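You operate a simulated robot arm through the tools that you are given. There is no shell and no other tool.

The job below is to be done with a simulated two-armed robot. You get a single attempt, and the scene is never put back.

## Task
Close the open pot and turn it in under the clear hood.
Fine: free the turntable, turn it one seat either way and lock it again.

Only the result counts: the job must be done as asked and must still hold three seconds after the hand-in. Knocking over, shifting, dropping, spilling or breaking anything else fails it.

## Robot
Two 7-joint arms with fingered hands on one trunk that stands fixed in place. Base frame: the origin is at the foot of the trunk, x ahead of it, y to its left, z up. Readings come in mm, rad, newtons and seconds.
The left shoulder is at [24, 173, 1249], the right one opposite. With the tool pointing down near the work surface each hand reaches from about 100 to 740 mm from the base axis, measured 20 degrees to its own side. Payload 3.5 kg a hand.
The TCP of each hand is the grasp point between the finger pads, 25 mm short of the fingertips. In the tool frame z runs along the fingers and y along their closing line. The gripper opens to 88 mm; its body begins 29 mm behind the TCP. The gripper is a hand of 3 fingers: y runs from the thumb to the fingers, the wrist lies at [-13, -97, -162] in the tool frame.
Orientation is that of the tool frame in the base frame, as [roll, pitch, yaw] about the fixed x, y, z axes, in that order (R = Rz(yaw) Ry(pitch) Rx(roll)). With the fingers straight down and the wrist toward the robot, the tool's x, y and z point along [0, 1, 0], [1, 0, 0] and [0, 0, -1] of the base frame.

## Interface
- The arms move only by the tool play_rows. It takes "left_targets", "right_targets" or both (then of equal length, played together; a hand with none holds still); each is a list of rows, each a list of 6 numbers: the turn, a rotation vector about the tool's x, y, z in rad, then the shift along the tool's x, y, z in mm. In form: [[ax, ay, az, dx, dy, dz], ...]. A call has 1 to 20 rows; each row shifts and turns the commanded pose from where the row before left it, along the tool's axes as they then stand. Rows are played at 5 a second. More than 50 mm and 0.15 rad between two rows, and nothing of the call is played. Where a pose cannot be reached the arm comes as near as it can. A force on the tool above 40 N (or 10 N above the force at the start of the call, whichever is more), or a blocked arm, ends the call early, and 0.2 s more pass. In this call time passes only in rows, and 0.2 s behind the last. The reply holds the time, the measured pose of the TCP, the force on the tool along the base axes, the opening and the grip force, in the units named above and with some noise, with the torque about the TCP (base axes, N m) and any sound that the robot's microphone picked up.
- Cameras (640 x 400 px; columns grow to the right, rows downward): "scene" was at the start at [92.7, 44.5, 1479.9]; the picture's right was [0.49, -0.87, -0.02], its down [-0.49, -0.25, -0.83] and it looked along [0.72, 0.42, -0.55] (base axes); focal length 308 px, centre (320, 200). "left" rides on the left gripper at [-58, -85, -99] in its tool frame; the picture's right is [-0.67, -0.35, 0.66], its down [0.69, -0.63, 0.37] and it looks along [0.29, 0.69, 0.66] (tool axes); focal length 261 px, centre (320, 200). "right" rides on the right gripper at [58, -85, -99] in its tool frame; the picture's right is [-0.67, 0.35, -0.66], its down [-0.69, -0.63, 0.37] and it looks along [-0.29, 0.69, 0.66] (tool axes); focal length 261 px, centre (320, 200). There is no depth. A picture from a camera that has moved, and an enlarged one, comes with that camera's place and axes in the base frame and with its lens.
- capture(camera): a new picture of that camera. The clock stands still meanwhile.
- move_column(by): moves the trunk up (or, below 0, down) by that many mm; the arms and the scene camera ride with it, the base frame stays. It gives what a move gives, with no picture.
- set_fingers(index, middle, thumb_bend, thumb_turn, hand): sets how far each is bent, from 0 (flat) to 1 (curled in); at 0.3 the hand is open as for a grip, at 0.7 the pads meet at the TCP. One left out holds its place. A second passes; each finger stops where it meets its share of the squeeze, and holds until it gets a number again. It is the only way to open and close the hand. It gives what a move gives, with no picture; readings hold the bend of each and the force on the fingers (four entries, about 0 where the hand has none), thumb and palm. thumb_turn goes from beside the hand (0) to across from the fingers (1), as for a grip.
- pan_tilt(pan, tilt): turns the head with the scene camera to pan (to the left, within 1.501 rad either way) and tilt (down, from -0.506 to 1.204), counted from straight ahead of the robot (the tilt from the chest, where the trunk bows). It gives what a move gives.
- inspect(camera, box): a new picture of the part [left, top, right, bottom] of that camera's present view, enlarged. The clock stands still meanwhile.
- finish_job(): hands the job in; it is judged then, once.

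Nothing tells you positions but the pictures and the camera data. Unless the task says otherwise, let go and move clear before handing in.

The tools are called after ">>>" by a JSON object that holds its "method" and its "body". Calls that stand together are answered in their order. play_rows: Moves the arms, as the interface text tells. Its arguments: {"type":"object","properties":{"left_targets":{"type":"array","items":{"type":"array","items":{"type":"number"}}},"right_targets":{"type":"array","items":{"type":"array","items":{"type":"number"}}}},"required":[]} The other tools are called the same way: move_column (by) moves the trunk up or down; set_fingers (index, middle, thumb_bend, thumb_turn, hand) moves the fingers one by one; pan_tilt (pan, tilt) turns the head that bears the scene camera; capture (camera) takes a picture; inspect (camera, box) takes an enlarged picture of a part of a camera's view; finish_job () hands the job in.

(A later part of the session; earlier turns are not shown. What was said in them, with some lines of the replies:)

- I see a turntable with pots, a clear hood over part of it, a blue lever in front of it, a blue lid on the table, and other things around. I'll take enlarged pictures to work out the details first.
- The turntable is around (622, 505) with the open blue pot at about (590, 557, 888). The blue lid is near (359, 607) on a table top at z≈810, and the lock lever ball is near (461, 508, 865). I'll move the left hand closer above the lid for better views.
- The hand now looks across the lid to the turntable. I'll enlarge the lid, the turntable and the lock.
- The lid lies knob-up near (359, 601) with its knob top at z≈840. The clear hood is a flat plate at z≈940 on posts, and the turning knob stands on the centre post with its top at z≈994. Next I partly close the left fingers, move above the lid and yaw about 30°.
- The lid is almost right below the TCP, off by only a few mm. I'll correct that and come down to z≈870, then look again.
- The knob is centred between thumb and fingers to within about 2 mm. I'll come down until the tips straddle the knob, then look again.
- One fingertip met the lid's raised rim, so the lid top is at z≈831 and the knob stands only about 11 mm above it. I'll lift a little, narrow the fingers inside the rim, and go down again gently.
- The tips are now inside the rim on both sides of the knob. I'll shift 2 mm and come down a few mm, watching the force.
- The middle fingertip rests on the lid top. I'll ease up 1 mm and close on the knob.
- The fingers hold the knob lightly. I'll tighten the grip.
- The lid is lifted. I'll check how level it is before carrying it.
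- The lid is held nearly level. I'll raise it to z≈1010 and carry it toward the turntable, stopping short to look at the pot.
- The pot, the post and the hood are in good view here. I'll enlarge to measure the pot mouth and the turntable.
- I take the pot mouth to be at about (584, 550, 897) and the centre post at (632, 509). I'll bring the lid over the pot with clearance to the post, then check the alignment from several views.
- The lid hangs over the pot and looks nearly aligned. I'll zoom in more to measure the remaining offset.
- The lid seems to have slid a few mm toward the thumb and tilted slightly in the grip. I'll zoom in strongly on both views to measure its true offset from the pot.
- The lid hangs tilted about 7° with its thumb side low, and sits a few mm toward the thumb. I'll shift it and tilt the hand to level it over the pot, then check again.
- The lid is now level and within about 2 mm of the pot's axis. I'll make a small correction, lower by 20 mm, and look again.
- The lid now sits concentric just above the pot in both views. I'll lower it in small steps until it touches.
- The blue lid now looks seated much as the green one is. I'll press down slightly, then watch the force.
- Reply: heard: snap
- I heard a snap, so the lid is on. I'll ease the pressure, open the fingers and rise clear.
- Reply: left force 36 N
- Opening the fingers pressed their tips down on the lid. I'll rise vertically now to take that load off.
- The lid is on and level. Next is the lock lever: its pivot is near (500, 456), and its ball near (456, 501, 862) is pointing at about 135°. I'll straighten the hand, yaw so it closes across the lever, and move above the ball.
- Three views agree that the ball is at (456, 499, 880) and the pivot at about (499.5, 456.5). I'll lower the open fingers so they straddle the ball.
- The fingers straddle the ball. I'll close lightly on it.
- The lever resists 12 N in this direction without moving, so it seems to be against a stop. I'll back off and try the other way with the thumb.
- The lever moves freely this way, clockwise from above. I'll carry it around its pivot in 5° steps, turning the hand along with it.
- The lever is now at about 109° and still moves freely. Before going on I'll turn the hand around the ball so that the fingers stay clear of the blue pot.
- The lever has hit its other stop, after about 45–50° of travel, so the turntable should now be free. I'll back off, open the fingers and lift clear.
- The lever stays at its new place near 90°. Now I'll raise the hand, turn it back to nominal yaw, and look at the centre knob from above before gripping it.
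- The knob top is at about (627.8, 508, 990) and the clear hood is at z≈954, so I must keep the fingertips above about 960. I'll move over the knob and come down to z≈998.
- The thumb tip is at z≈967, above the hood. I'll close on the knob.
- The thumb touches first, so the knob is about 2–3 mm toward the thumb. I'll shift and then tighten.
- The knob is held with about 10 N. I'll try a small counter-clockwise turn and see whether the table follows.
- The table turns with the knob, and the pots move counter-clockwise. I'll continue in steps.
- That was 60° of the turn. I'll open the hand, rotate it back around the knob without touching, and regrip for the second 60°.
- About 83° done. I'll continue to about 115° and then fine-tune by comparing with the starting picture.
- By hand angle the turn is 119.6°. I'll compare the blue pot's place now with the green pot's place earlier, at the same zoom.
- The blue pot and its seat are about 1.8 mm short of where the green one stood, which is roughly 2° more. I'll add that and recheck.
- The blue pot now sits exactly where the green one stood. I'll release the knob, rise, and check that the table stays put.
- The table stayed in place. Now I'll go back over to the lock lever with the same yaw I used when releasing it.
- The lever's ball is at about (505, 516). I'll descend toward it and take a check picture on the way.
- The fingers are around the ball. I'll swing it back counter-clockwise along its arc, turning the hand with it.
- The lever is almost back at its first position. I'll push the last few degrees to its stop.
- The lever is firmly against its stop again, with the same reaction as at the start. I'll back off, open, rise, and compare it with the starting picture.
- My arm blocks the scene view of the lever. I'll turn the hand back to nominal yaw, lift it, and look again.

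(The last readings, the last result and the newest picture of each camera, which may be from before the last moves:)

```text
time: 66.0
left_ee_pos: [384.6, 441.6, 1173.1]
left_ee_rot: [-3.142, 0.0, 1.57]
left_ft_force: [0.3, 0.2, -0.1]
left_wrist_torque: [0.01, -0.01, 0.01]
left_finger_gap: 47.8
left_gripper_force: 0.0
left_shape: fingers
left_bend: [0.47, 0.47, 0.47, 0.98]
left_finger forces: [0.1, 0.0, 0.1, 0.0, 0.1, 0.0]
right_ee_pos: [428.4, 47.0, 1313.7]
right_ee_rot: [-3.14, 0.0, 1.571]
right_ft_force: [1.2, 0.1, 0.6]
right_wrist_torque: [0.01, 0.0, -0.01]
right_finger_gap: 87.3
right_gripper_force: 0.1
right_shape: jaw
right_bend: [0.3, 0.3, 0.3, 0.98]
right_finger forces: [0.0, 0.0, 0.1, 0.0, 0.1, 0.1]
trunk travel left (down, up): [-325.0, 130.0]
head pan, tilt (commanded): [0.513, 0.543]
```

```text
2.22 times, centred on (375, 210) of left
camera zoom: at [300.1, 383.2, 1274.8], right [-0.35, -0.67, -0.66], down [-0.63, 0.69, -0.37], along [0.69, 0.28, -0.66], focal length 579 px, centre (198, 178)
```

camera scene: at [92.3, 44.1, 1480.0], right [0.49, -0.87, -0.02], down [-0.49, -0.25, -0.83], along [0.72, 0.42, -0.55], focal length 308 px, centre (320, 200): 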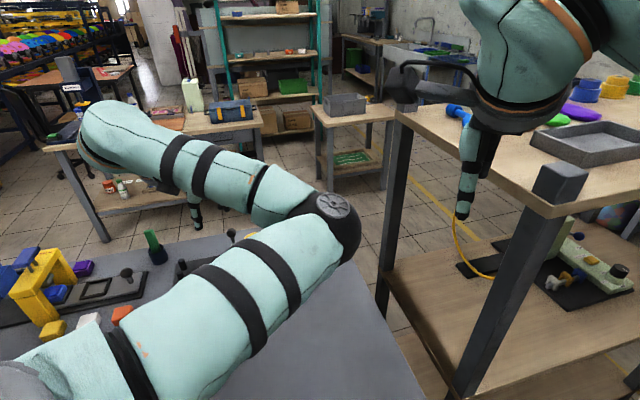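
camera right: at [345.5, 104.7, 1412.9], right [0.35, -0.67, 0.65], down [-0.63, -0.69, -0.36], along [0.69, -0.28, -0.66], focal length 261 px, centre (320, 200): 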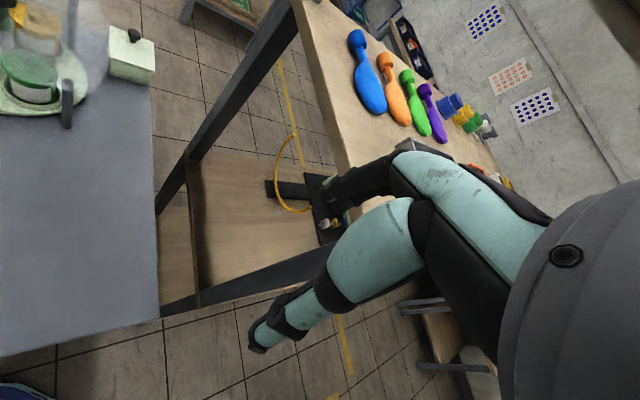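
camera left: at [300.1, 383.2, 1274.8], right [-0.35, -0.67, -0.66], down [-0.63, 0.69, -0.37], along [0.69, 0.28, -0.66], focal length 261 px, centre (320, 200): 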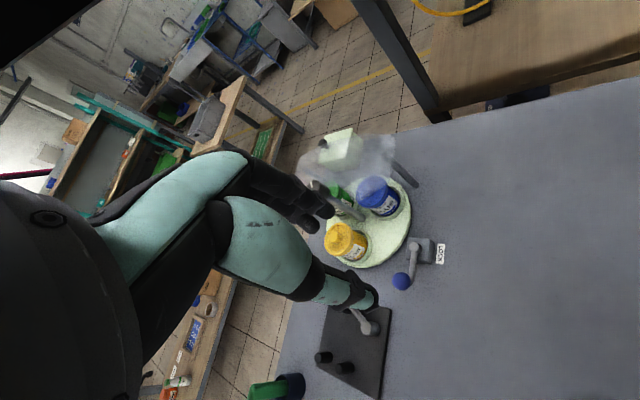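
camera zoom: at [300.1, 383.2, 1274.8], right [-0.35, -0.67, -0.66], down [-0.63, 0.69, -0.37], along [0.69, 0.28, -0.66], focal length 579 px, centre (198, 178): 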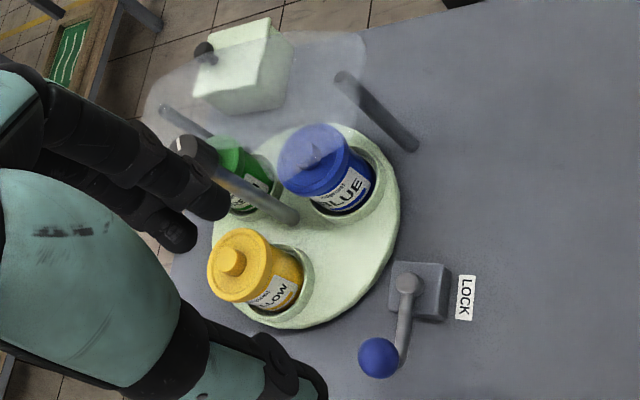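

The ball is back within 1 mm of its first position, so the lever is at LOCK. I'll move the arm outward to clear the scene camera for a final comparison.

>>> {"method": "play_rows", "body": {"left_targets": [[0, 0, 0, 30, -22, 10], [0, 0, 0, 30, -22, 10], [0, 0, 0, 30, -22, 10], [0, 0, 0, 30, -22, 10]]}}

>>> {"method": "capture", "body": {"camera": "scene"}}

>>> {"method": "inspect", "body": {"camera": "scene", "box": [245, 260, 305, 310]}}

```text
time: 67.0
left_ee_pos: [297.1, 559.0, 1133.2]
left_ee_rot: [-3.141, 0.002, 1.57]
left_ft_force: [0.2, 0.5, 0.6]
left_wrist_torque: [-0.01, 0.0, -0.02]
left_finger_gap: 48.0
left_gripper_force: 0.1
left_shape: fingers
left_bend: [0.47, 0.47, 0.47, 0.98]
left_finger forces: [0.1, 0.1, 0.0, 0.0, 0.1, 0.0]
right_ee_pos: [429.4, 48.0, 1313.7]
right_ee_rot: [-3.141, 0.0, 1.572]
right_ft_force: [0.5, -0.2, 0.0]
right_wrist_torque: [-0.03, 0.01, 0.04]
right_finger_gap: 87.7
right_gripper_force: 0.1
right_shape: jaw
right_bend: [0.3, 0.3, 0.3, 0.98]
right_finger forces: [0.1, 0.1, 0.1, 0.0, 0.0, 0.1]
trunk travel left (down, up): [-325.0, 130.0]
head pan, tilt (commanded): [0.513, 0.543]
```

```text
taken
camera scene: at [92.1, 46.3, 1479.9], right [0.49, -0.87, -0.02], down [-0.49, -0.25, -0.83], along [0.72, 0.42, -0.55], focal length 308 px, centre (320, 200)
```

scene: 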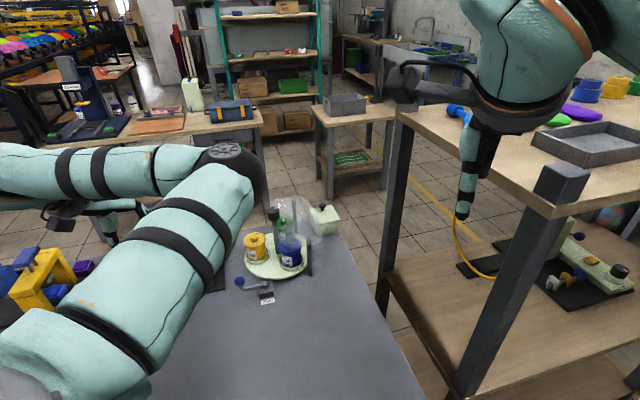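

```text
8.00 times, centred on (275, 285) of scene
camera zoom: at [92.1, 46.3, 1479.9], right [0.49, -0.87, -0.02], down [-0.49, -0.25, -0.83], along [0.72, 0.42, -0.55], focal length 2466 px, centre (680, -480)
```

zoom: 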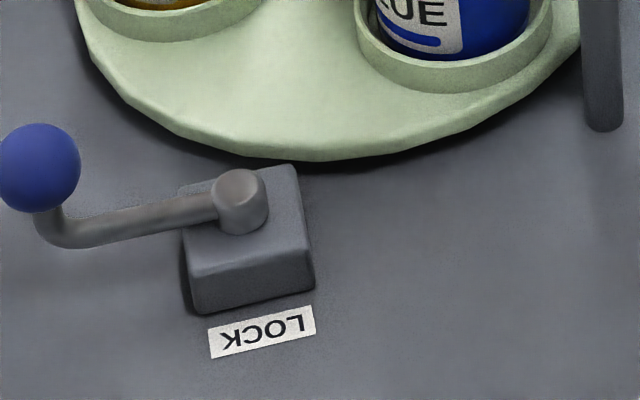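

The lever, its ball and the seat rings all coincide with the starting picture, so the table is turned by exactly one seat and locked. One last look at the whole turntable before handing in.

>>> {"method": "inspect", "body": {"camera": "scene", "box": [230, 190, 350, 290]}}

>>> {"method": "inspect", "body": {"camera": "scene", "box": [275, 225, 307, 260]}}

```text
4.00 times, centred on (290, 240) of scene
camera zoom: at [92.1, 46.3, 1479.9], right [0.49, -0.87, -0.02], down [-0.49, -0.25, -0.83], along [0.72, 0.42, -0.55], focal length 1233 px, centre (440, 40)
```

zoom: 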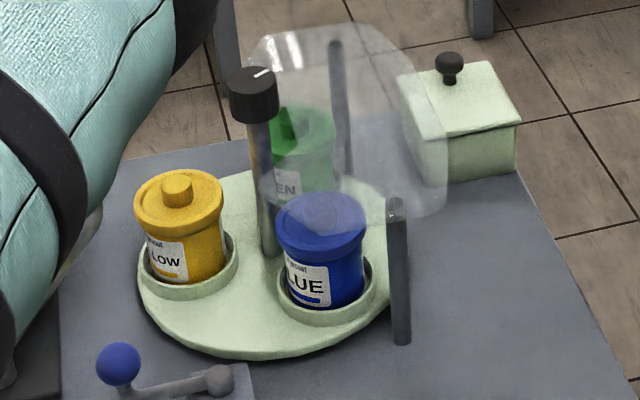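

```text
11.43 times, centred on (291, 242) of scene
camera zoom: at [92.1, 46.3, 1479.9], right [0.49, -0.87, -0.02], down [-0.49, -0.25, -0.83], along [0.72, 0.42, -0.55], focal length 3524 px, centre (651, -286)
```

zoom: 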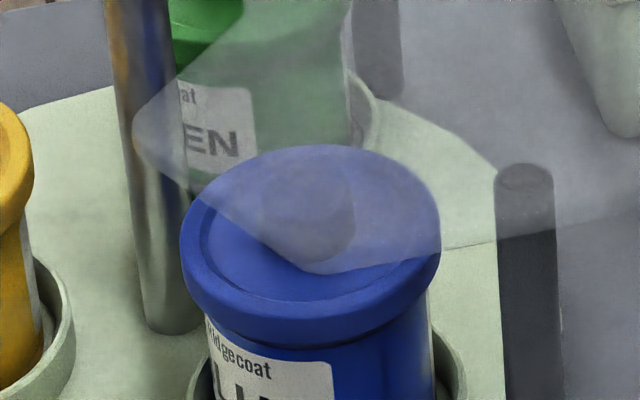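

The blue pot is closed and stands under the hood in the seat where the green pot was. The lever is back at LOCK, nothing else has shifted, and the hands are clear, so I'm handing in.

>>> {"method": "finish_job", "body": {}}

```text
The job is handed in.
```

The open blue pot is closed and now stands under the clear hood, and the turntable is locked again. I handed the job in and have no verdict back yet.

- **Lid:** the blue lid went on with an audible snap and sits level.
- **Turn:** I swung the lock lever to its free stop and turned the table one seat counter-clockwise by the centre knob. Blue is now where green stood, to within about half a degree in the pictures.
- **Lock:** I pushed the lever back to its original stop, and the ball is within about 1 mm of where it started. I judged the lock by lever position only and did not test it by trying to turn the knob.
- **Surroundings:** in the closing pictures of the turntable, hood and lever nothing looked shifted. The crank beside it looked unchanged when last in view. Both hands are clear.
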